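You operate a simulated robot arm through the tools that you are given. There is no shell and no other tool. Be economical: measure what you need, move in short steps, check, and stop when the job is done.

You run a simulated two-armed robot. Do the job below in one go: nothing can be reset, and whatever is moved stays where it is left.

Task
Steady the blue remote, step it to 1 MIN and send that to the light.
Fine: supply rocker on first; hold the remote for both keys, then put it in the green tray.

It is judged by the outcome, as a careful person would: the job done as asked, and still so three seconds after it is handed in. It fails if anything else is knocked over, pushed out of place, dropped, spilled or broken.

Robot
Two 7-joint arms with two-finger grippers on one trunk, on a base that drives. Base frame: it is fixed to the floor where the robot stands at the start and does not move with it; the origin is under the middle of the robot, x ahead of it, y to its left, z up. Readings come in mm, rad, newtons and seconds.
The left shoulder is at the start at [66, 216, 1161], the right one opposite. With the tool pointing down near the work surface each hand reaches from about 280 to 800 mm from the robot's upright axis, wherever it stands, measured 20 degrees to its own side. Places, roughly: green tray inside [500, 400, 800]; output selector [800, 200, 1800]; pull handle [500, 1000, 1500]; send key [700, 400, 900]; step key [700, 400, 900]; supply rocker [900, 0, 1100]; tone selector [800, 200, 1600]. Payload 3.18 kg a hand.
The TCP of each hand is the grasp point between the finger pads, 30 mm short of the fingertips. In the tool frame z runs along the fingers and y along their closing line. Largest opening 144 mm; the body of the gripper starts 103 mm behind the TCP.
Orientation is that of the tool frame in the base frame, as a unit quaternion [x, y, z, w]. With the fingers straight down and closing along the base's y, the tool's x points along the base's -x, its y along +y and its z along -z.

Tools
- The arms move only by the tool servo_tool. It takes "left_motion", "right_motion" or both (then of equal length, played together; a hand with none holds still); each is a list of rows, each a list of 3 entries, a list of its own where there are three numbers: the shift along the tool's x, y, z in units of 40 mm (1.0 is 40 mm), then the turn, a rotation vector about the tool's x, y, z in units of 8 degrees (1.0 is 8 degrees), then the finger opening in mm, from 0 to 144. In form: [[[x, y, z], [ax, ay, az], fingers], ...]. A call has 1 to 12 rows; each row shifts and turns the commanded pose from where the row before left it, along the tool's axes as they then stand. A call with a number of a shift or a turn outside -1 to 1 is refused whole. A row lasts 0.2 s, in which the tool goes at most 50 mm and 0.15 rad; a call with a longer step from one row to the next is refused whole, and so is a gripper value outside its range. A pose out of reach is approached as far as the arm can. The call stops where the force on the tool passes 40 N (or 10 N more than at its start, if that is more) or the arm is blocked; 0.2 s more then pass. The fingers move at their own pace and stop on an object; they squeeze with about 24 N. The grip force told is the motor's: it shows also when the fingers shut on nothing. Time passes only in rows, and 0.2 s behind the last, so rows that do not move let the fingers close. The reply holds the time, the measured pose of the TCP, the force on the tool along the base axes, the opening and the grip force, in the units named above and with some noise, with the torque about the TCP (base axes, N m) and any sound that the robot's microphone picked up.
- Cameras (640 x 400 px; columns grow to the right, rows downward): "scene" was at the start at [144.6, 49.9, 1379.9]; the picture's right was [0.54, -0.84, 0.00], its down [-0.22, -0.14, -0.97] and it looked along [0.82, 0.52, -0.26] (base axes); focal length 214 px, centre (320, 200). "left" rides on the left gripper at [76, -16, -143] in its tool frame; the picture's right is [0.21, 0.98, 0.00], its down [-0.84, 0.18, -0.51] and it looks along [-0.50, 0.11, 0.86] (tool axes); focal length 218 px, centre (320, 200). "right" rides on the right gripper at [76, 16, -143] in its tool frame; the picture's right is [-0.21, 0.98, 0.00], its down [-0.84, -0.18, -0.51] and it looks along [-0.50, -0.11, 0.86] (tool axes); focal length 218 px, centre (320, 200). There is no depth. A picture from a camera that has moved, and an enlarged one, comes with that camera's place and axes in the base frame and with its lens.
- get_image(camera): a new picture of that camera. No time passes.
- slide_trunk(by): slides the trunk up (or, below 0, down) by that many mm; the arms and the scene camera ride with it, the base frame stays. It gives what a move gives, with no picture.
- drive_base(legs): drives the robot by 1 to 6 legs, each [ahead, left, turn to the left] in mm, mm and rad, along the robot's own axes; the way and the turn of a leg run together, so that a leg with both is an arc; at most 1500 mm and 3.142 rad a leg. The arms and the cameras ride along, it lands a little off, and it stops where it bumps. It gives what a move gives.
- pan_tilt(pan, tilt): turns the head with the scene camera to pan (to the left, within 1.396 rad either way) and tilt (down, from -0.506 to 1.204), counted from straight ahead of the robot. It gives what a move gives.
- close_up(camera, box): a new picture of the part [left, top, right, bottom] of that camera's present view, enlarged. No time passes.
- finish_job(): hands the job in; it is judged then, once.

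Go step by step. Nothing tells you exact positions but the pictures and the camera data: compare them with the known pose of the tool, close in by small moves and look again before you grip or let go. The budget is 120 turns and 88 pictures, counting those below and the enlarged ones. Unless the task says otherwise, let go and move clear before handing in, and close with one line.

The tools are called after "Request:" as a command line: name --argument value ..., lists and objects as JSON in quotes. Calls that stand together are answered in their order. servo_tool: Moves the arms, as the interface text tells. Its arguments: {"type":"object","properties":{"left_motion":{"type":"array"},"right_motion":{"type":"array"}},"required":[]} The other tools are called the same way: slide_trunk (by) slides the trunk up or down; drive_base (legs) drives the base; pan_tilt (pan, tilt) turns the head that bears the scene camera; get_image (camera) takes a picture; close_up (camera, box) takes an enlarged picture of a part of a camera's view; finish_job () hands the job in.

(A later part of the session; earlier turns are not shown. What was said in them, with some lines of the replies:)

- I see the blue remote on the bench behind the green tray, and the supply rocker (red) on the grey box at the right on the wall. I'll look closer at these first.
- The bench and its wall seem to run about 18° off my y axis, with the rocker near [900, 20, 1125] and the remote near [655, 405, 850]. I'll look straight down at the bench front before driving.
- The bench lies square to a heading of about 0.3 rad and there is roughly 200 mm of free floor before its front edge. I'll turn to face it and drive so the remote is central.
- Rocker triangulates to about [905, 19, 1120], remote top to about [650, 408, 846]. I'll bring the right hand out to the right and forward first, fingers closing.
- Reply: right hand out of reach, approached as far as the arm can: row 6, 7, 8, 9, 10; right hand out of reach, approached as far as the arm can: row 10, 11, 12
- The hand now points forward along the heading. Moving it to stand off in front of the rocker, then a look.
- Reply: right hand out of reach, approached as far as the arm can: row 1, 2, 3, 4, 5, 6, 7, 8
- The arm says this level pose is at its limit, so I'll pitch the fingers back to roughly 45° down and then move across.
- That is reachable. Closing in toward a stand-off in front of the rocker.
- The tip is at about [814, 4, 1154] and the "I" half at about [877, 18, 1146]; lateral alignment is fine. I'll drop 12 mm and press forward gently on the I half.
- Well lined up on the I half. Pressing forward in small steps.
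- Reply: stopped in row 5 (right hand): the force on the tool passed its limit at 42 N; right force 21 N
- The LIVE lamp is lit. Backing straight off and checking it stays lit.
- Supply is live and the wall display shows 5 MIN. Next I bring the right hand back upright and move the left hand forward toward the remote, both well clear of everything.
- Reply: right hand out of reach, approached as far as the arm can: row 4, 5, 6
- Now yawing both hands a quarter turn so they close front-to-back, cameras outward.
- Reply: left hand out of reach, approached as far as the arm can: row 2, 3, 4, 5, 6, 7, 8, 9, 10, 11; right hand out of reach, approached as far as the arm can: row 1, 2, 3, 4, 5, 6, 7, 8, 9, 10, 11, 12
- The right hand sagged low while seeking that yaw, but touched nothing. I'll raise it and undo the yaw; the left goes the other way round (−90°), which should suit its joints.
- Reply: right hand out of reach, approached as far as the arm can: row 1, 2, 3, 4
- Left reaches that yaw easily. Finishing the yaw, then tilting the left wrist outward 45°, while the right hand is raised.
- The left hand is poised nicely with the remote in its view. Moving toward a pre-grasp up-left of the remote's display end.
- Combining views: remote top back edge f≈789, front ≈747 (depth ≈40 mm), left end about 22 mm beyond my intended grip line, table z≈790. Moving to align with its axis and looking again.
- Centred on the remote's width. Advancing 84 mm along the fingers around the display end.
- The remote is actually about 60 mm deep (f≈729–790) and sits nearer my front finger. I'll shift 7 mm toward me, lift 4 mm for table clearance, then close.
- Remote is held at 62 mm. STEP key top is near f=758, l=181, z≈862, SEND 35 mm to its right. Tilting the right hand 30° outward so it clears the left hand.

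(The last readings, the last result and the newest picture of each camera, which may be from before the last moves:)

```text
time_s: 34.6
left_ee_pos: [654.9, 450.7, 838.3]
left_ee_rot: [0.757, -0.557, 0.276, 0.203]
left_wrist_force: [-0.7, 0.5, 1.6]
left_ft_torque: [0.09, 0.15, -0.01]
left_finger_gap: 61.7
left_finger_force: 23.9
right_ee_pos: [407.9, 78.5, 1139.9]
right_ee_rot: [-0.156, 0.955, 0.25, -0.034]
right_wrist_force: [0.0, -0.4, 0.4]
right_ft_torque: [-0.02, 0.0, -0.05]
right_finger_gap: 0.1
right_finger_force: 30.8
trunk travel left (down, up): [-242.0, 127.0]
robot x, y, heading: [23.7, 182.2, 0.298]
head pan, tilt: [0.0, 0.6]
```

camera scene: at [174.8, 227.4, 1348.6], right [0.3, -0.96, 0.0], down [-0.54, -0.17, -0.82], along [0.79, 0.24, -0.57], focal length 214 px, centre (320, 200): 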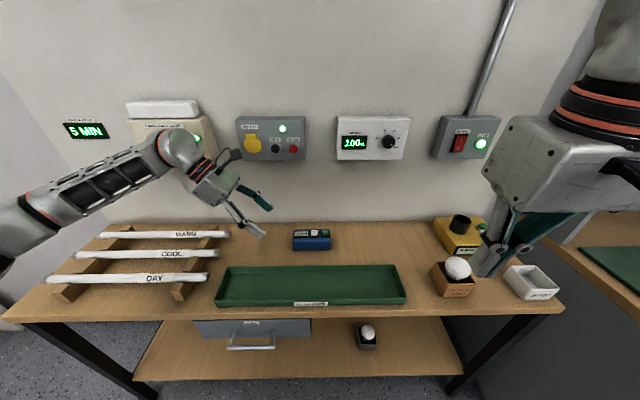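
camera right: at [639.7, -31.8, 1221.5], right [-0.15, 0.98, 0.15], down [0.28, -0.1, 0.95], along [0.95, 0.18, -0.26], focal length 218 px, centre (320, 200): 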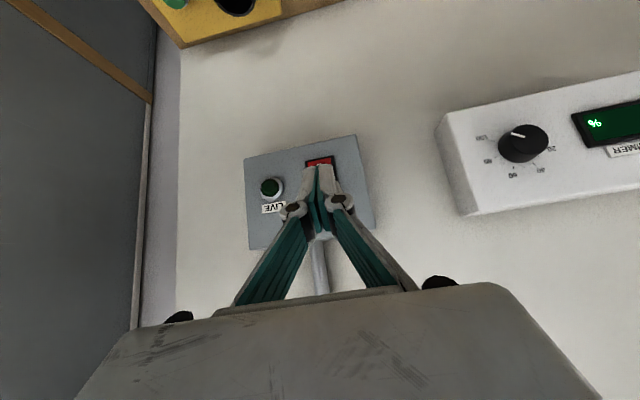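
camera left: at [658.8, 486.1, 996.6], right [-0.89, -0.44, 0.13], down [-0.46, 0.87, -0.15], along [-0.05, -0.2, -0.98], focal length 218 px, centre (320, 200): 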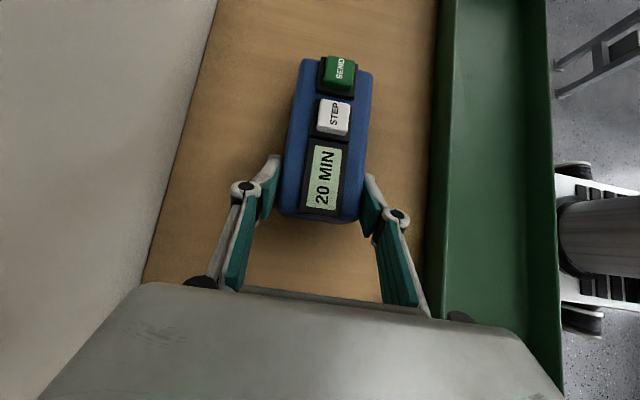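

Orientation is right. Approaching three quarters of the way to a hover above STEP.

Request:
servo_tool --right_motion '[[[-0.65, 0.175, 0.4], [0, 0, 0], 0], [[-0.65, 0.175, 0.4], [0, 0, 0], 0], [[-0.65, 0.175, 0.4], [0, 0, 0], 0], [[-0.65, 0.175, 0.4], [0, 0, 0], 0], [[-0.65, 0.175, 0.4], [0, 0, 0], 0], [[-0.65, 0.175, 0.4], [0, 0, 0], 0], [[-0.65, 0.175, 0.4], [0, 0, 0], 0], [[-0.65, 0.175, 0.4], [0, 0, 0], 0], [[-0.65, 0.175, 0.4], [0, 0, 0], 0], [[-0.65, 0.175, 0.4], [0, 0, 0], 0]]'

Request:
get_image --camera "scene"

```text
time_s: 36.8
left_ee_pos: [654.9, 449.7, 838.2]
left_ee_rot: [0.756, -0.558, 0.276, 0.204]
left_wrist_force: [0.2, 1.4, 2.2]
left_ft_torque: [-0.21, 0.1, -0.08]
left_finger_gap: 61.6
left_finger_force: 24.6
right_ee_pos: [613.4, 293.9, 1037.8]
right_ee_rot: [-0.155, 0.955, 0.249, -0.034]
right_wrist_force: [0.6, 0.4, 0.0]
right_ft_torque: [0.0, -0.02, 0.0]
right_finger_gap: 0.0
right_finger_force: 30.6
trunk travel left (down, up): [-242.0, 127.0]
robot x, y, heading: [28.5, 181.2, 0.3]
head pan, tilt: [0.0, 0.6]
```

```text
56 pictures are left
camera scene: at [173.9, 227.6, 1348.7], right [0.3, -0.96, 0.0], down [-0.54, -0.17, -0.83], along [0.79, 0.24, -0.56], focal length 214 px, centre (320, 200)
```

scene: 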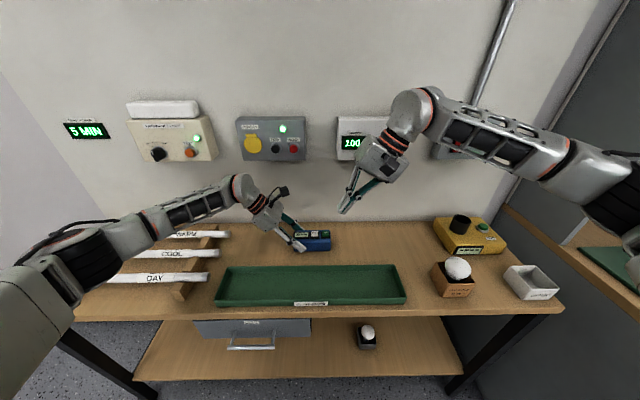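

I'll pitch the right fingers 20° forward so the wrist stays away from the wall boxes, then close in to above the STEP key.

Request:
servo_tool --right_motion '[[[0, 0, 0], [0, -0.84, 0], 0], [[0, 0, 0], [0, -0.84, 0], 0], [[0, 0, 0], [0, -0.83, 0], 0], [[-0.17, 0.05, 0.78], [0, 0, 0], 0], [[-0.17, 0.05, 0.78], [0, 0, 0], 0], [[-0.17, 0.05, 0.78], [0, 0, 0], 0], [[-0.17, 0.05, 0.78], [0, 0, 0], 0], [[0, 0, 0], [0, 0, 0], 0]]'

Request:
close_up --camera "scene" --box '[240, 165, 400, 265]'

Request:
get_image --camera "left"

Request:
get_image --camera "right"

```text
time_s: 38.6
left_ee_pos: [655.2, 450.0, 837.7]
left_ee_rot: [0.756, -0.557, 0.276, 0.203]
left_wrist_force: [-1.0, -0.7, 2.7]
left_ft_torque: [0.04, 0.18, 0.04]
left_finger_gap: 61.5
left_finger_force: 24.2
right_ee_pos: [658.7, 373.4, 948.7]
right_ee_rot: [-0.11, 0.947, 0.272, 0.133]
right_wrist_force: [0.7, 0.8, -0.3]
right_ft_torque: [0.01, 0.01, 0.0]
right_finger_gap: 0.2
right_finger_force: 30.5
trunk travel left (down, up): [-242.0, 127.0]
robot x, y, heading: [27.4, 180.9, 0.298]
head pan, tilt: [0.0, 0.6]
```

```text
4.00 times, centred on (320, 215) of scene
camera zoom: at [173.8, 227.3, 1348.8], right [0.3, -0.96, 0.0], down [-0.54, -0.17, -0.83], along [0.79, 0.24, -0.56], focal length 858 px, centre (320, 140)
```

zoom: 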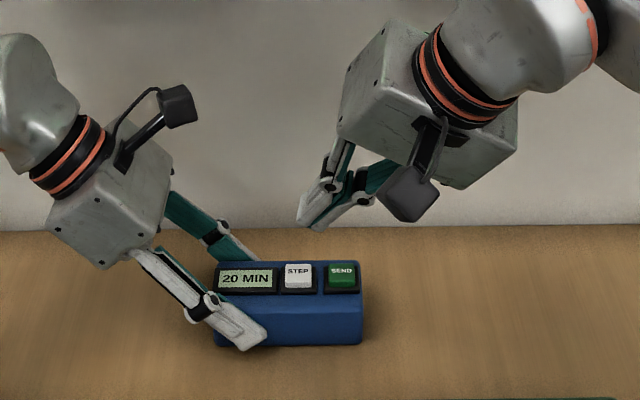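

```text
54 pictures are left
camera left: at [658.8, 486.2, 996.7], right [-0.89, -0.44, 0.13], down [-0.46, 0.87, -0.15], along [-0.05, -0.2, -0.98], focal length 218 px, centre (320, 200)
```

left: 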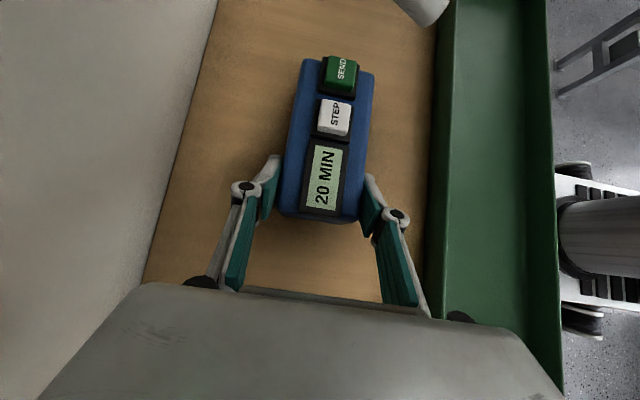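

```text
53 pictures are left
camera right: at [553.7, 298.5, 1048.6], right [-0.08, 0.84, 0.54], down [0.75, -0.31, 0.59], along [0.66, 0.45, -0.6], focal length 218 px, centre (320, 200)
```

right: 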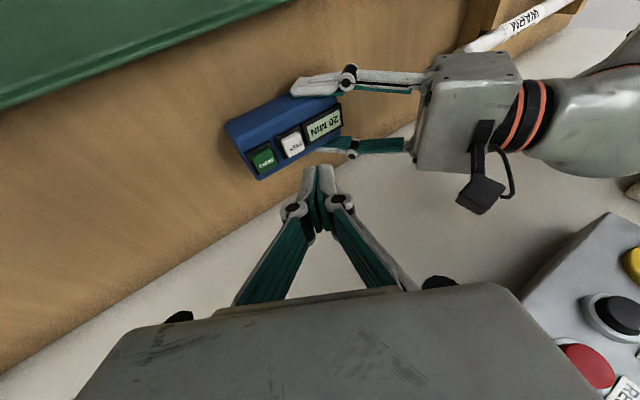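

Three cameras agree on the keys within a few millimetres. Closing to about 10 mm above STEP.

Request:
servo_tool --right_motion '[[[-0.01, -0.137, 0.59], [0, 0, 0], 0], [[-0.01, -0.137, 0.59], [0, 0, 0], 0], [[0, 0, 0], [0, 0, 0], 0]]'

Request:
close_up --camera "scene" --box '[272, 205, 352, 255]'

Request:
close_up --camera "left" --box '[250, 30, 410, 130]'

Request:
close_up --camera "right" --box '[240, 100, 400, 200]'

```text
time_s: 39.4
left_ee_pos: [654.9, 450.5, 838.5]
left_ee_rot: [0.756, -0.558, 0.276, 0.204]
left_wrist_force: [-0.1, -0.6, 2.9]
left_ft_torque: [-0.09, 0.15, 0.05]
left_finger_gap: 61.7
left_finger_force: 24.2
right_ee_pos: [674.9, 389.3, 905.0]
right_ee_rot: [-0.11, 0.946, 0.273, 0.133]
right_wrist_force: [-0.2, -0.3, 0.1]
right_ft_torque: [0.04, -0.01, -0.01]
right_finger_gap: 0.1
right_finger_force: 31.0
trunk travel left (down, up): [-242.0, 127.0]
robot x, y, heading: [27.2, 182.8, 0.3]
head pan, tilt: [0.0, 0.6]
```

```text
8.00 times, centred on (312, 230) of scene
camera zoom: at [173.8, 227.3, 1348.8], right [0.3, -0.96, 0.0], down [-0.54, -0.17, -0.83], along [0.79, 0.24, -0.56], focal length 1716 px, centre (384, -40)
```

zoom: 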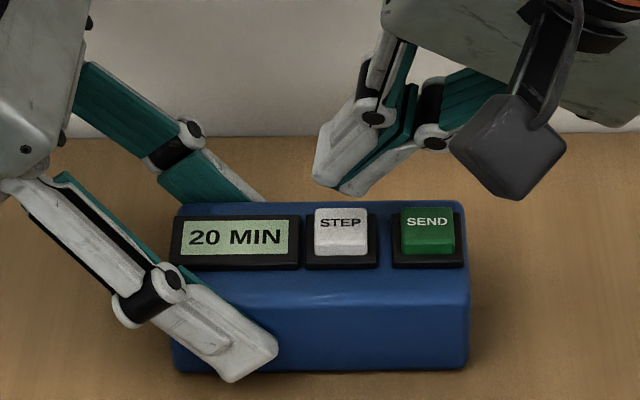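

```text
4.00 times, centred on (330, 80) of left
camera zoom: at [658.8, 486.2, 996.7], right [-0.89, -0.44, 0.13], down [-0.46, 0.87, -0.15], along [-0.05, -0.2, -0.98], focal length 873 px, centre (280, 680)
```

zoom: 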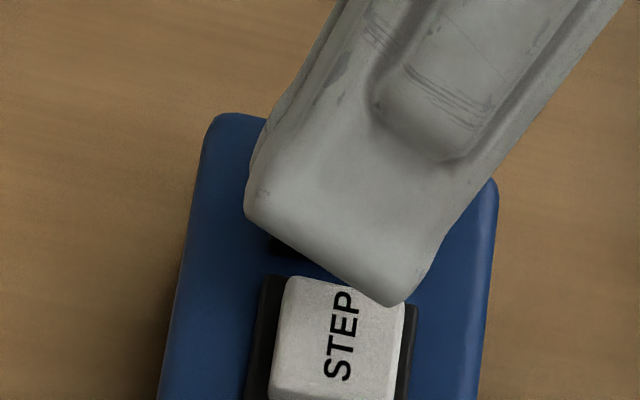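

```text
4.00 times, centred on (320, 150) of right
camera zoom: at [568.1, 314.8, 1004.4], right [-0.08, 0.84, 0.54], down [0.75, -0.31, 0.59], along [0.66, 0.45, -0.6], focal length 873 px, centre (320, 400)
```

zoom: 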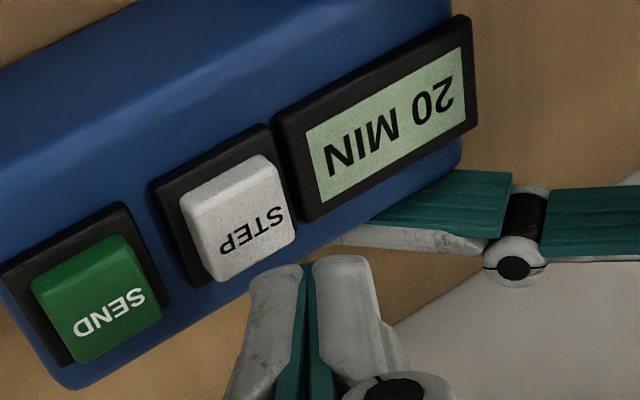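

Tip corner is at about (759, 179, 872) versus key centre (754, 181, ~858). Correcting 4 mm toward me and lowering slowly to first contact.

Request:
servo_tool --right_motion '[[[0.17, -0.067, 0.172], [0, 0, 0], 0], [[0.015, -0.024, 0.041], [0, 0, 0], 0], [[0.015, -0.024, 0.041], [0, 0, 0], 0], [[0, 0, 0], [0, 0, 0], 0]]'

Request:
close_up --camera "scene" --box '[272, 205, 352, 255]'

Request:
close_up --camera "right" --box '[240, 100, 400, 200]'

```text
time_s: 40.4
left_ee_pos: [654.2, 449.8, 838.0]
left_ee_rot: [0.756, -0.557, 0.276, 0.203]
left_wrist_force: [1.2, 0.8, 2.2]
left_ft_torque: [-0.1, 0.09, 0.06]
left_finger_gap: 61.3
left_finger_force: 24.5
right_ee_pos: [668.6, 389.1, 891.5]
right_ee_rot: [-0.11, 0.947, 0.273, 0.133]
right_wrist_force: [0.4, 1.2, -0.3]
right_ft_torque: [0.03, -0.02, 0.0]
right_finger_gap: 0.0
right_finger_force: 31.2
trunk travel left (down, up): [-242.0, 127.0]
robot x, y, heading: [26.0, 184.0, 0.297]
head pan, tilt: [0.0, 0.6]
```

```text
8.00 times, centred on (312, 230) of scene
camera zoom: at [173.9, 227.3, 1348.8], right [0.3, -0.96, 0.0], down [-0.54, -0.17, -0.83], along [0.79, 0.24, -0.56], focal length 1716 px, centre (384, -40)
```

zoom: 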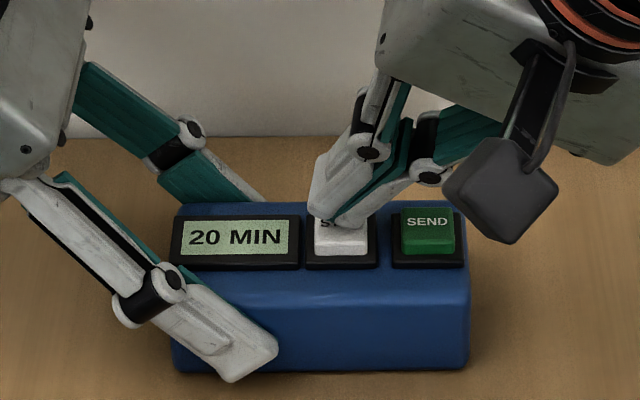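

```text
4.00 times, centred on (320, 150) of right
camera zoom: at [563.2, 315.4, 991.2], right [-0.08, 0.84, 0.54], down [0.75, -0.31, 0.59], along [0.66, 0.45, -0.6], focal length 873 px, centre (320, 400)
```

zoom: 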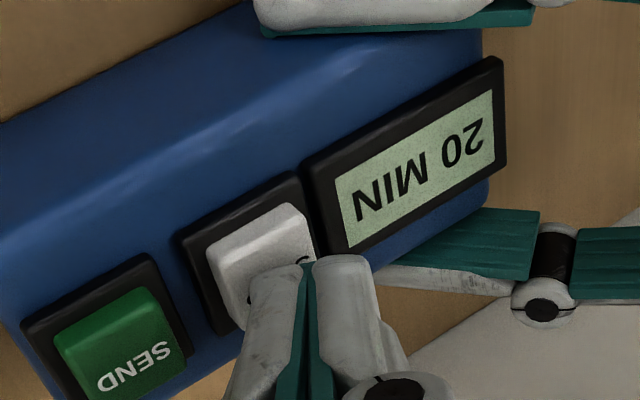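

Nearly touching. Nudging 3 mm toward me and right for a better centre, then pressing in 2 mm steps.

Request:
servo_tool --right_motion '[[[0.073, -0.09, -0.02], [0, 0, 0], 0], [[0.015, -0.024, 0.041], [0, 0, 0], 0], [[0.015, -0.024, 0.041], [0, 0, 0], 0], [[0, 0, 0], [0, 0, 0], 0]]'

Request:
close_up --camera "scene" --box '[272, 205, 352, 255]'

```text
time_s: 41.4
left_ee_pos: [654.8, 451.5, 838.6]
left_ee_rot: [0.756, -0.557, 0.277, 0.203]
left_wrist_force: [0.8, 0.2, 2.8]
left_ft_torque: [-0.04, 0.09, 0.11]
left_finger_gap: 61.6
left_finger_force: 24.1
right_ee_pos: [666.2, 385.8, 886.0]
right_ee_rot: [-0.11, 0.947, 0.272, 0.133]
right_wrist_force: [0.1, 0.2, 1.3]
right_ft_torque: [-0.01, 0.0, 0.0]
right_finger_gap: 0.0
right_finger_force: 30.8
trunk travel left (down, up): [-242.0, 127.0]
robot x, y, heading: [28.4, 182.5, 0.296]
head pan, tilt: [0.0, 0.6]
```

```text
8.00 times, centred on (312, 230) of scene
camera zoom: at [173.9, 227.3, 1348.8], right [0.3, -0.96, 0.0], down [-0.54, -0.17, -0.83], along [0.79, 0.24, -0.56], focal length 1716 px, centre (384, -40)
```

zoom: 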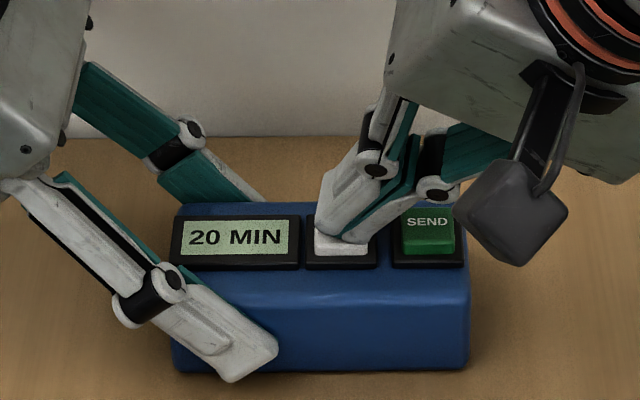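

Light contact starting (≈1 N). Pressing further in small steps.

Request:
servo_tool --right_motion '[[[0.011, -0.018, 0.031], [0, 0, 0], 0], [[0.011, -0.018, 0.031], [0, 0, 0], 0], [[0, 0, 0], [0, 0, 0], 0]]'

Request:
close_up --camera "scene" --box '[272, 205, 352, 255]'

```text
time_s: 42.2
left_ee_pos: [655.2, 449.4, 838.3]
left_ee_rot: [0.756, -0.557, 0.276, 0.204]
left_wrist_force: [1.2, -0.2, 0.9]
left_ft_torque: [-0.07, 0.08, 0.12]
left_finger_gap: 61.7
left_finger_force: 23.9
right_ee_pos: [665.6, 386.0, 883.3]
right_ee_rot: [-0.11, 0.947, 0.273, 0.132]
right_wrist_force: [-0.6, 0.0, 2.9]
right_ft_torque: [0.0, 0.05, 0.01]
right_finger_gap: 0.0
right_finger_force: 30.3
trunk travel left (down, up): [-242.0, 127.0]
robot x, y, heading: [28.0, 181.9, 0.305]
head pan, tilt: [0.0, 0.6]
heard: click
```

```text
8.00 times, centred on (312, 230) of scene
camera zoom: at [173.8, 227.3, 1348.8], right [0.3, -0.96, 0.0], down [-0.54, -0.17, -0.83], along [0.79, 0.24, -0.56], focal length 1716 px, centre (384, -40)
```

zoom: 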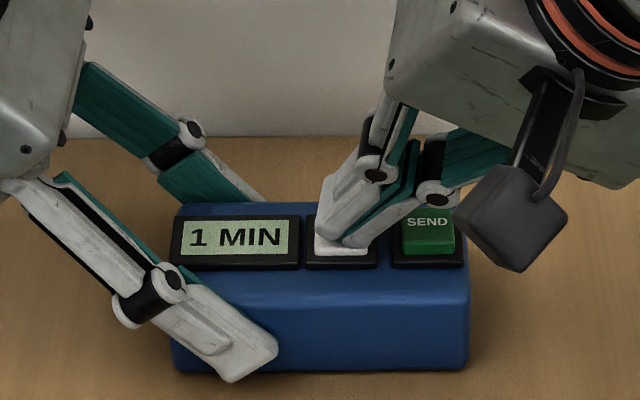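

It clicked to 1 MIN on the first step. Lifting 25 mm and shifting 34 mm right over SEND.

Request:
servo_tool --right_motion '[[[-0.187, 0.305, -0.513], [0, 0, 0], 0], [[-0.071, -0.371, -0.195], [0, 0, 0], 0], [[-0.071, -0.371, -0.195], [0, 0, 0], 0], [[0, 0, 0], [0, 0, 0], 0]]'

Request:
close_up --camera "scene" --box '[272, 205, 352, 255]'

Request:
close_up --camera "right" --box '[240, 100, 400, 200]'

```text
time_s: 43.2
left_ee_pos: [654.8, 450.1, 838.4]
left_ee_rot: [0.756, -0.557, 0.276, 0.204]
left_wrist_force: [-0.5, 0.1, 1.7]
left_ft_torque: [-0.08, 0.07, 0.02]
left_finger_gap: 61.5
left_finger_force: 24.4
right_ee_pos: [676.3, 353.9, 908.9]
right_ee_rot: [-0.11, 0.947, 0.272, 0.132]
right_wrist_force: [-1.0, -0.1, -0.3]
right_ft_torque: [-0.05, 0.01, 0.01]
right_finger_gap: 0.0
right_finger_force: 30.9
trunk travel left (down, up): [-242.0, 127.0]
robot x, y, heading: [27.6, 183.8, 0.3]
head pan, tilt: [0.0, 0.6]
```

```text
8.00 times, centred on (312, 230) of scene
camera zoom: at [173.9, 227.3, 1348.8], right [0.3, -0.96, 0.0], down [-0.54, -0.17, -0.83], along [0.79, 0.24, -0.56], focal length 1716 px, centre (384, -40)
```

zoom: 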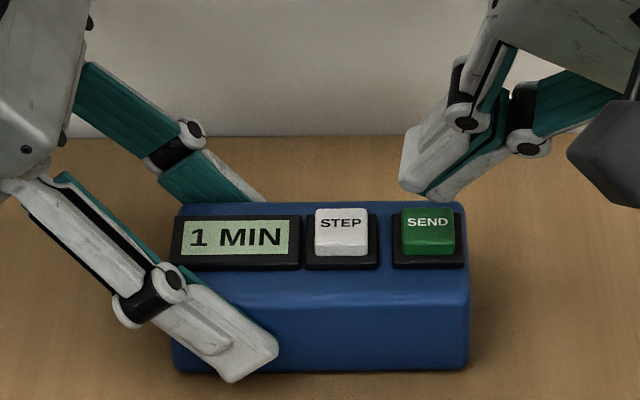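

```text
4.00 times, centred on (320, 150) of right
camera zoom: at [571.3, 279.3, 1008.0], right [-0.08, 0.84, 0.54], down [0.75, -0.31, 0.59], along [0.66, 0.45, -0.6], focal length 873 px, centre (320, 400)
```

zoom: 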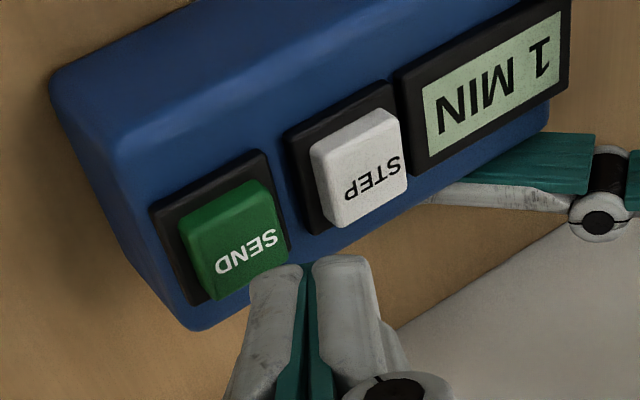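

Positioned over SEND with 1 MIN still shown. Pressing down the same depth as before.

Request:
servo_tool --right_motion '[[[0.075, -0.122, 0.205], [0, 0, 0], 0], [[0.075, -0.122, 0.205], [0, 0, 0], 0], [[0.015, -0.024, 0.041], [0, 0, 0], 0], [[0.015, -0.024, 0.041], [0, 0, 0], 0], [[0.011, -0.018, 0.031], [0, 0, 0], 0], [[0, 0, 0], [0, 0, 0], 0]]'

Request:
get_image --camera "scene"

```text
time_s: 44.6
left_ee_pos: [653.3, 450.2, 837.4]
left_ee_rot: [0.756, -0.558, 0.276, 0.203]
left_wrist_force: [0.7, -1.5, 0.5]
left_ft_torque: [-0.06, 0.08, 0.03]
left_finger_gap: 61.3
left_finger_force: 23.9
right_ee_pos: [676.8, 352.3, 882.8]
right_ee_rot: [-0.11, 0.946, 0.273, 0.133]
right_wrist_force: [-0.5, 0.3, 2.3]
right_ft_torque: [0.01, 0.03, -0.02]
right_finger_gap: 0.0
right_finger_force: 30.6
trunk travel left (down, up): [-242.0, 127.0]
robot x, y, heading: [30.3, 180.2, 0.3]
head pan, tilt: [0.0, 0.6]
heard: click
```

```text
43 pictures are left
camera scene: at [173.8, 227.2, 1348.8], right [0.3, -0.96, 0.0], down [-0.54, -0.17, -0.83], along [0.79, 0.24, -0.56], focal length 214 px, centre (320, 200)
```

scene: 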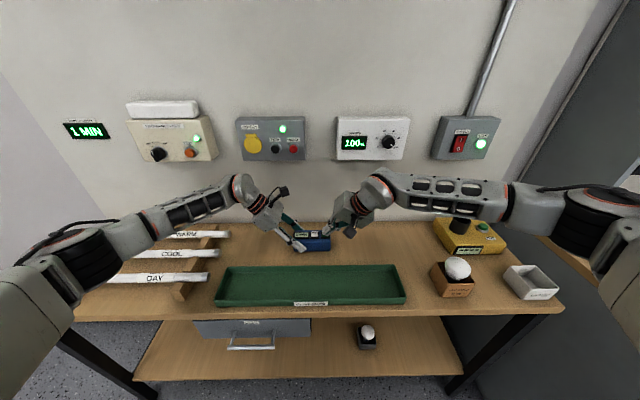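

Click heard, and the wall display now reads 1 MIN. Withdrawing the right hand up and away.

Request:
servo_tool --right_motion '[[[-0.187, 0.305, -0.513], [0, 0, 0], 0], [[-0.187, 0.305, -0.513], [0, 0, 0], 0], [[0, 0, -0.9], [0, 0, 0], 0], [[0, 0, -0.9], [0, 0, 0], 0], [[0.3, 0, -0.8], [0, 0, 0], 0], [[0.6, 0, -0.7], [0, 0, 0], 0], [[0.6, -0.3, -0.6], [0, 0, 0], 0], [[0.6, -0.4, -0.4], [0, 0, 0], 0], [[0.6, -0.4, -0.4], [0, 0, 0], 0], [[0.6, -0.4, -0.4], [0, 0, 0], 0]]'

Request:
get_image --camera "scene"

Request:
close_up --camera "scene" --box '[50, 90, 210, 190]'

```text
time_s: 46.8
left_ee_pos: [654.0, 449.3, 838.5]
left_ee_rot: [0.756, -0.558, 0.275, 0.204]
left_wrist_force: [-1.8, 0.3, 1.0]
left_ft_torque: [-0.27, 0.05, -0.09]
left_finger_gap: 61.3
left_finger_force: 24.2
right_ee_pos: [530.1, 171.6, 1029.1]
right_ee_rot: [-0.11, 0.947, 0.273, 0.133]
right_wrist_force: [0.2, 0.5, 0.1]
right_ft_torque: [-0.01, -0.01, 0.01]
right_finger_gap: 0.0
right_finger_force: 30.9
trunk travel left (down, up): [-242.0, 127.0]
robot x, y, heading: [28.2, 182.5, 0.297]
head pan, tilt: [0.0, 0.6]
```

```text
42 pictures are left
camera scene: at [173.6, 226.7, 1348.8], right [0.3, -0.96, 0.0], down [-0.54, -0.17, -0.83], along [0.79, 0.24, -0.56], focal length 214 px, centre (320, 200)
```

scene: 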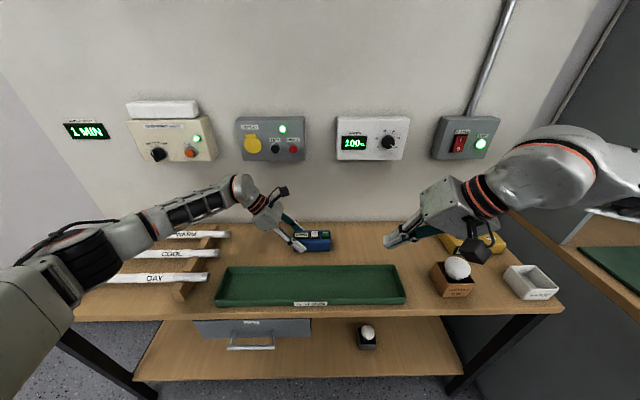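

```text
4.00 times, centred on (130, 140) of scene
camera zoom: at [173.6, 226.7, 1348.8], right [0.3, -0.96, 0.0], down [-0.54, -0.17, -0.83], along [0.79, 0.24, -0.56], focal length 858 px, centre (1080, 440)
```

zoom: 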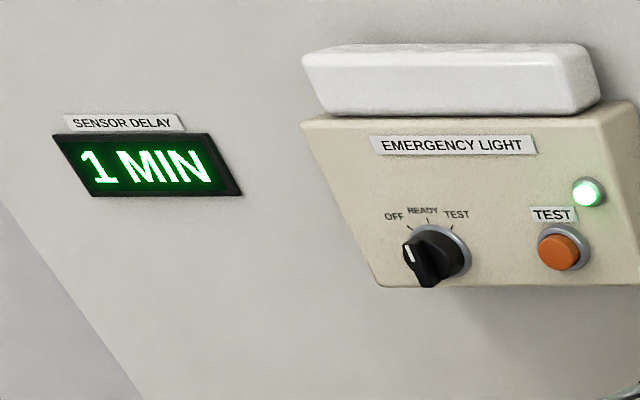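

The display is labelled SENSOR DELAY, 1 MIN — sent. Now lifting the remote 60 mm and carrying it 160 mm toward me over the tray.

Request:
servo_tool --left_motion '[[[0.16, 0, -0.19], [0, 0, 0], 30], [[0.32, 0, -0.383], [0, 0, 0], 30], [[0.32, 0, -0.383], [0, 0, 0], 30], [[0.16, 0, -0.19], [0, 0, 0], 30], [[0, 0.5, 0], [0, 0, 0], 30], [[0, 0.7, 0], [0, 0, 0], 30], [[0, 0.8, 0], [0, 0, 0], 30], [[0, 0.8, 0], [0, 0, 0], 30], [[0, 0.8, 0], [0, 0, 0], 30], [[0, 0.45, 0], [0, 0, 0], 30], [[0, 0, 0], [0, 0, 0], 30]]'

Request:
get_image --camera "scene"

Request:
get_image --camera "left"

```text
time_s: 49.2
left_ee_pos: [500.3, 403.4, 898.0]
left_ee_rot: [0.756, -0.558, 0.275, 0.204]
left_wrist_force: [0.0, -0.5, -1.7]
left_ft_torque: [0.11, 0.04, -0.01]
left_finger_gap: 61.2
left_finger_force: 24.1
right_ee_pos: [531.0, 172.5, 1029.7]
right_ee_rot: [-0.11, 0.947, 0.272, 0.133]
right_wrist_force: [0.1, 0.8, 0.1]
right_ft_torque: [0.03, 0.0, 0.0]
right_finger_gap: 0.0
right_finger_force: 30.9
trunk travel left (down, up): [-242.0, 127.0]
robot x, y, heading: [28.0, 183.4, 0.297]
head pan, tilt: [0.0, 0.6]
```

```text
40 pictures are left
camera scene: at [174.3, 227.4, 1348.7], right [0.3, -0.96, 0.0], down [-0.54, -0.17, -0.82], along [0.79, 0.24, -0.57], focal length 214 px, centre (320, 200)
```

scene: 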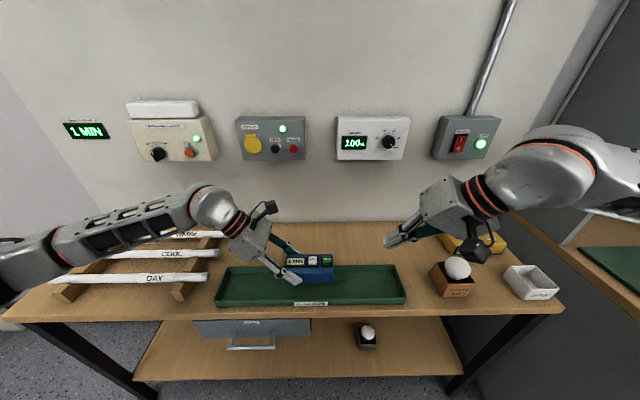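

```text
39 pictures are left
camera left: at [505.3, 439.2, 1056.5], right [-0.89, -0.44, 0.14], down [-0.46, 0.87, -0.15], along [-0.05, -0.2, -0.98], focal length 218 px, centre (320, 200)
```

left: 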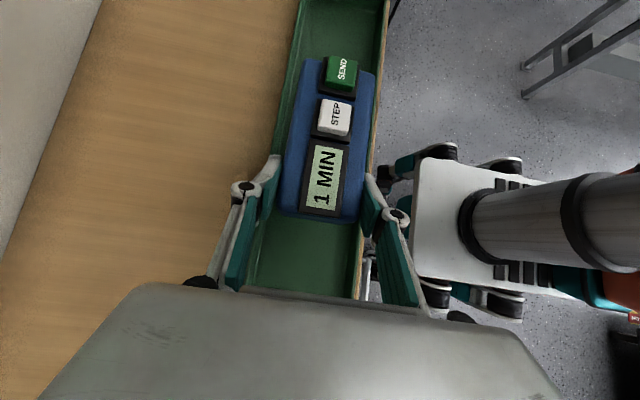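

The remote hangs level over the tray, centred across it (tray inner f≈545–646, grip at 597). Lowering 46 mm and checking.

Request:
servo_tool --left_motion '[[[-0.241, 0.05, 0.287], [0, 0, 0], 30], [[-0.241, 0, 0.287], [0, 0, 0], 30], [[-0.2, 0, 0.24], [0, 0, 0], 30], [[-0.05, 0, 0.06], [0, 0, 0], 30], [[0, 0, 0], [0, 0, 0], 30]]'

Request:
close_up --camera "scene" --box '[200, 220, 420, 320]'

Request:
get_image --camera "left"

```text
time_s: 50.4
left_ee_pos: [499.6, 401.8, 851.6]
left_ee_rot: [0.756, -0.557, 0.277, 0.204]
left_wrist_force: [-0.8, -0.3, -2.8]
left_ft_torque: [0.1, 0.0, 0.01]
left_finger_gap: 61.3
left_finger_force: 23.7
right_ee_pos: [530.4, 172.8, 1030.0]
right_ee_rot: [-0.111, 0.946, 0.273, 0.133]
right_wrist_force: [0.1, -0.3, -0.4]
right_ft_torque: [0.01, -0.01, -0.01]
right_finger_gap: 0.0
right_finger_force: 30.6
trunk travel left (down, up): [-242.0, 127.0]
robot x, y, heading: [25.4, 180.3, 0.301]
head pan, tilt: [0.0, 0.6]
```

```text
2.91 times, centred on (310, 270) of scene
camera zoom: at [174.2, 227.4, 1348.7], right [0.3, -0.96, 0.0], down [-0.54, -0.17, -0.82], along [0.79, 0.24, -0.57], focal length 624 px, centre (349, -4)
```

zoom: 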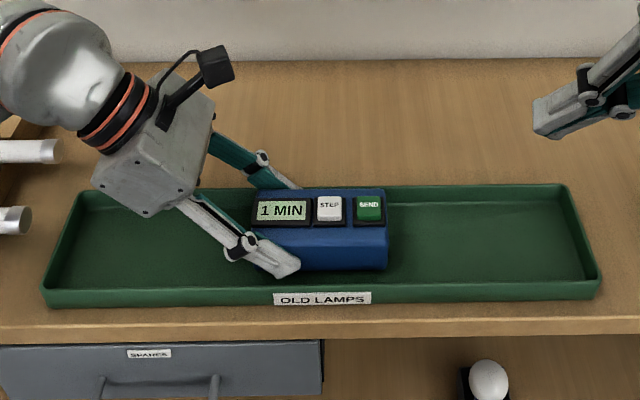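

```text
37 pictures are left
camera left: at [503.3, 438.1, 1009.8], right [-0.89, -0.44, 0.14], down [-0.46, 0.87, -0.15], along [-0.05, -0.2, -0.98], focal length 218 px, centre (320, 200)
```

left: 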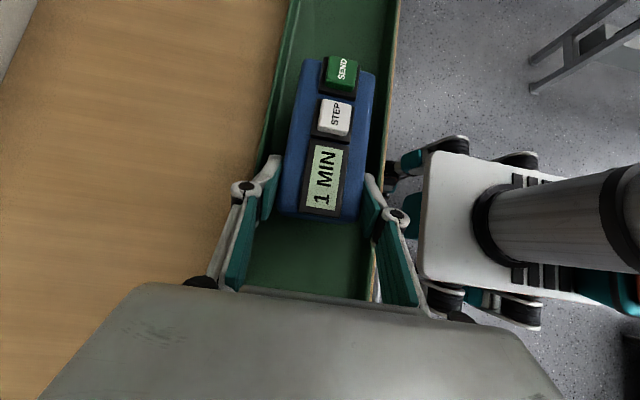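

Good clearance on both sides inside the tray. Lowering gently in small steps to touch down.

Request:
servo_tool --left_motion '[[[-0.032, 0, 0.038], [0, 0, 0], 30], [[-0.032, 0, 0.038], [0, 0, 0], 30], [[-0.032, 0, 0.038], [0, 0, 0], 30], [[0, 0, 0], [0, 0, 0], 30]]'

```text
time_s: 51.4
left_ee_pos: [498.3, 403.0, 846.7]
left_ee_rot: [0.756, -0.558, 0.275, 0.203]
left_wrist_force: [-0.1, -1.2, -1.2]
left_ft_torque: [0.08, 0.0, 0.02]
left_finger_gap: 61.6
left_finger_force: 24.1
right_ee_pos: [531.4, 172.4, 1028.7]
right_ee_rot: [-0.11, 0.947, 0.272, 0.133]
right_wrist_force: [0.0, 0.6, -0.2]
right_ft_torque: [0.01, 0.02, 0.0]
right_finger_gap: 0.2
right_finger_force: 30.8
trunk travel left (down, up): [-242.0, 127.0]
robot x, y, heading: [24.8, 183.3, 0.301]
head pan, tilt: [0.0, 0.6]
```

Request:
servo_tool --left_motion '[[[-0.024, 0, 0.029], [0, 0, 0], 30], [[-0.024, 0, 0.029], [0, 0, 0], 30], [[0, 0, 0], [0, 0, 0], 30]]'

```text
time_s: 52.2
left_ee_pos: [497.9, 403.4, 842.8]
left_ee_rot: [0.756, -0.557, 0.276, 0.203]
left_wrist_force: [1.4, -0.5, -0.5]
left_ft_torque: [0.1, -0.01, 0.03]
left_finger_gap: 61.3
left_finger_force: 23.8
right_ee_pos: [531.2, 172.1, 1030.3]
right_ee_rot: [-0.109, 0.947, 0.272, 0.133]
right_wrist_force: [-0.7, 0.5, -0.2]
right_ft_torque: [-0.01, -0.04, -0.04]
right_finger_gap: 0.0
right_finger_force: 30.9
trunk travel left (down, up): [-242.0, 127.0]
robot x, y, heading: [28.5, 181.5, 0.303]
head pan, tilt: [0.0, 0.6]
```

Force is easing toward touch-down but not yet positive; a little lower.

Request:
servo_tool --left_motion '[[[-0.024, 0, 0.029], [0, 0, 0], 30], [[-0.016, 0, 0.019], [0, 0, 0], 30], [[0, 0, 0], [0, 0, 0], 30], [[0, 0, 0], [0, 0, 0], 30]]'

Request:
close_up --camera "scene" --box '[250, 240, 362, 310]'

```text
time_s: 53.2
left_ee_pos: [498.2, 401.7, 842.7]
left_ee_rot: [0.756, -0.557, 0.277, 0.203]
left_wrist_force: [-1.7, 1.6, 10.9]
left_ft_torque: [-0.26, 0.33, 0.02]
left_finger_gap: 61.6
left_finger_force: 24.1
right_ee_pos: [530.1, 172.9, 1030.1]
right_ee_rot: [-0.11, 0.947, 0.272, 0.133]
right_wrist_force: [-0.4, 0.0, -0.3]
right_ft_torque: [0.01, 0.02, 0.01]
right_finger_gap: 0.0
right_finger_force: 29.9
trunk travel left (down, up): [-242.0, 127.0]
robot x, y, heading: [29.5, 185.2, 0.303]
head pan, tilt: [0.0, 0.6]
```

```text
5.71 times, centred on (306, 275) of scene
camera zoom: at [173.2, 227.3, 1349.0], right [0.3, -0.96, 0.0], down [-0.54, -0.17, -0.83], along [0.79, 0.24, -0.56], focal length 1226 px, centre (400, -229)
```

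zoom: 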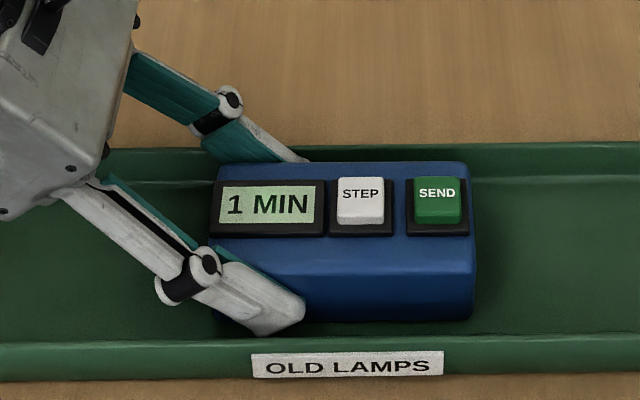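

It is resting on the tray floor. Easing 1 mm, opening to 72 mm, then backing out along the fingers.

Request:
servo_tool --left_motion '[[[0.016, 0, -0.019], [0, 0, 0], 60], [[0, 0, 0], [0, 0, 0], 70], [[0, 0, 0], [0, 0, 0], 72], [[0, 0, 0], [0, 0, 0], 72]]'

Request:
get_image --camera "left"

```text
time_s: 54.2
left_ee_pos: [498.3, 403.2, 842.2]
left_ee_rot: [0.756, -0.558, 0.276, 0.204]
left_wrist_force: [-0.6, -0.3, -0.7]
left_ft_torque: [-0.02, 0.04, 0.01]
left_finger_gap: 72.2
left_finger_force: 0.0
right_ee_pos: [531.1, 173.1, 1029.4]
right_ee_rot: [-0.11, 0.947, 0.273, 0.132]
right_wrist_force: [-0.7, -0.2, 0.0]
right_ft_torque: [0.01, 0.03, 0.04]
right_finger_gap: 0.0
right_finger_force: 30.9
trunk travel left (down, up): [-242.0, 127.0]
robot x, y, heading: [24.7, 183.0, 0.304]
head pan, tilt: [0.0, 0.6]
```

```text
35 pictures are left
camera left: at [502.5, 438.5, 1000.7], right [-0.89, -0.44, 0.13], down [-0.46, 0.87, -0.15], along [-0.05, -0.2, -0.98], focal length 218 px, centre (320, 200)
```

left: 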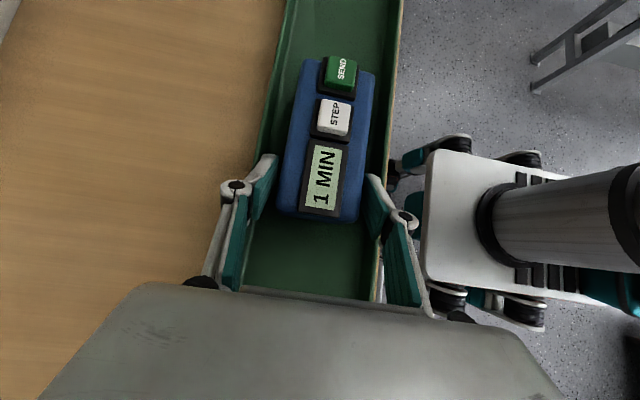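

Released cleanly. Raising the left hand straight up and clear.

Request:
servo_tool --left_motion '[[[0.15, 0, -0.18], [0, 0, 0], 72], [[0.3, 0, -0.36], [0, 0, 0], 72], [[0.45, 0, -0.536], [0, 0, 0], 72], [[0.45, 0, -0.536], [0, 0, 0], 72], [[0.45, 0, -0.536], [0, 0, 0], 72], [[0.45, 0, -0.536], [0, 0, 0], 72], [[0, 0.3, -0.5], [0, 0, 0], 72], [[0, 0.3, -0.5], [0, 0, 0], 72]]'

Request:
get_image --camera "scene"

Request:
close_up --camera "scene" --box '[200, 220, 420, 320]'

```text
time_s: 56.0
left_ee_pos: [468.2, 419.9, 1013.4]
left_ee_rot: [0.756, -0.558, 0.276, 0.203]
left_wrist_force: [0.4, -0.7, -0.3]
left_ft_torque: [0.0, 0.0, 0.02]
left_finger_gap: 71.9
left_finger_force: 0.0
right_ee_pos: [530.1, 172.3, 1030.0]
right_ee_rot: [-0.11, 0.947, 0.272, 0.133]
right_wrist_force: [-0.1, 0.4, -0.1]
right_ft_torque: [0.0, -0.03, 0.0]
right_finger_gap: 0.0
right_finger_force: 31.0
trunk travel left (down, up): [-242.0, 127.0]
robot x, y, heading: [25.9, 180.8, 0.298]
head pan, tilt: [0.0, 0.6]
```

```text
34 pictures are left
camera scene: at [173.6, 227.3, 1348.8], right [0.3, -0.96, 0.0], down [-0.54, -0.17, -0.83], along [0.79, 0.24, -0.56], focal length 214 px, centre (320, 200)
```

scene: 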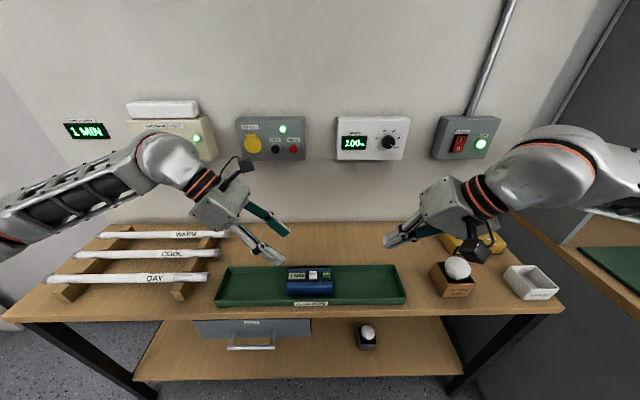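

```text
2.91 times, centred on (310, 270) of scene
camera zoom: at [173.6, 227.3, 1348.8], right [0.3, -0.96, 0.0], down [-0.54, -0.17, -0.83], along [0.79, 0.24, -0.56], focal length 624 px, centre (349, -4)
```

zoom: 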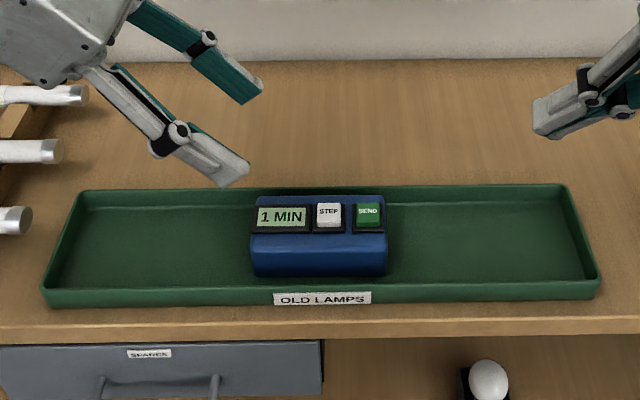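

The remote lies flat in the green tray, the wall display reads 1 MIN, LIVE is lit, both hands are clear, and nothing else has moved. Handing in.

Request:
finish_job

```text
The job is handed in.
```

The supply rocker is on, the remote was held while I stepped it to 1 MIN and sent it (the wall display now reads 1 MIN), and it is resting in the green tray.
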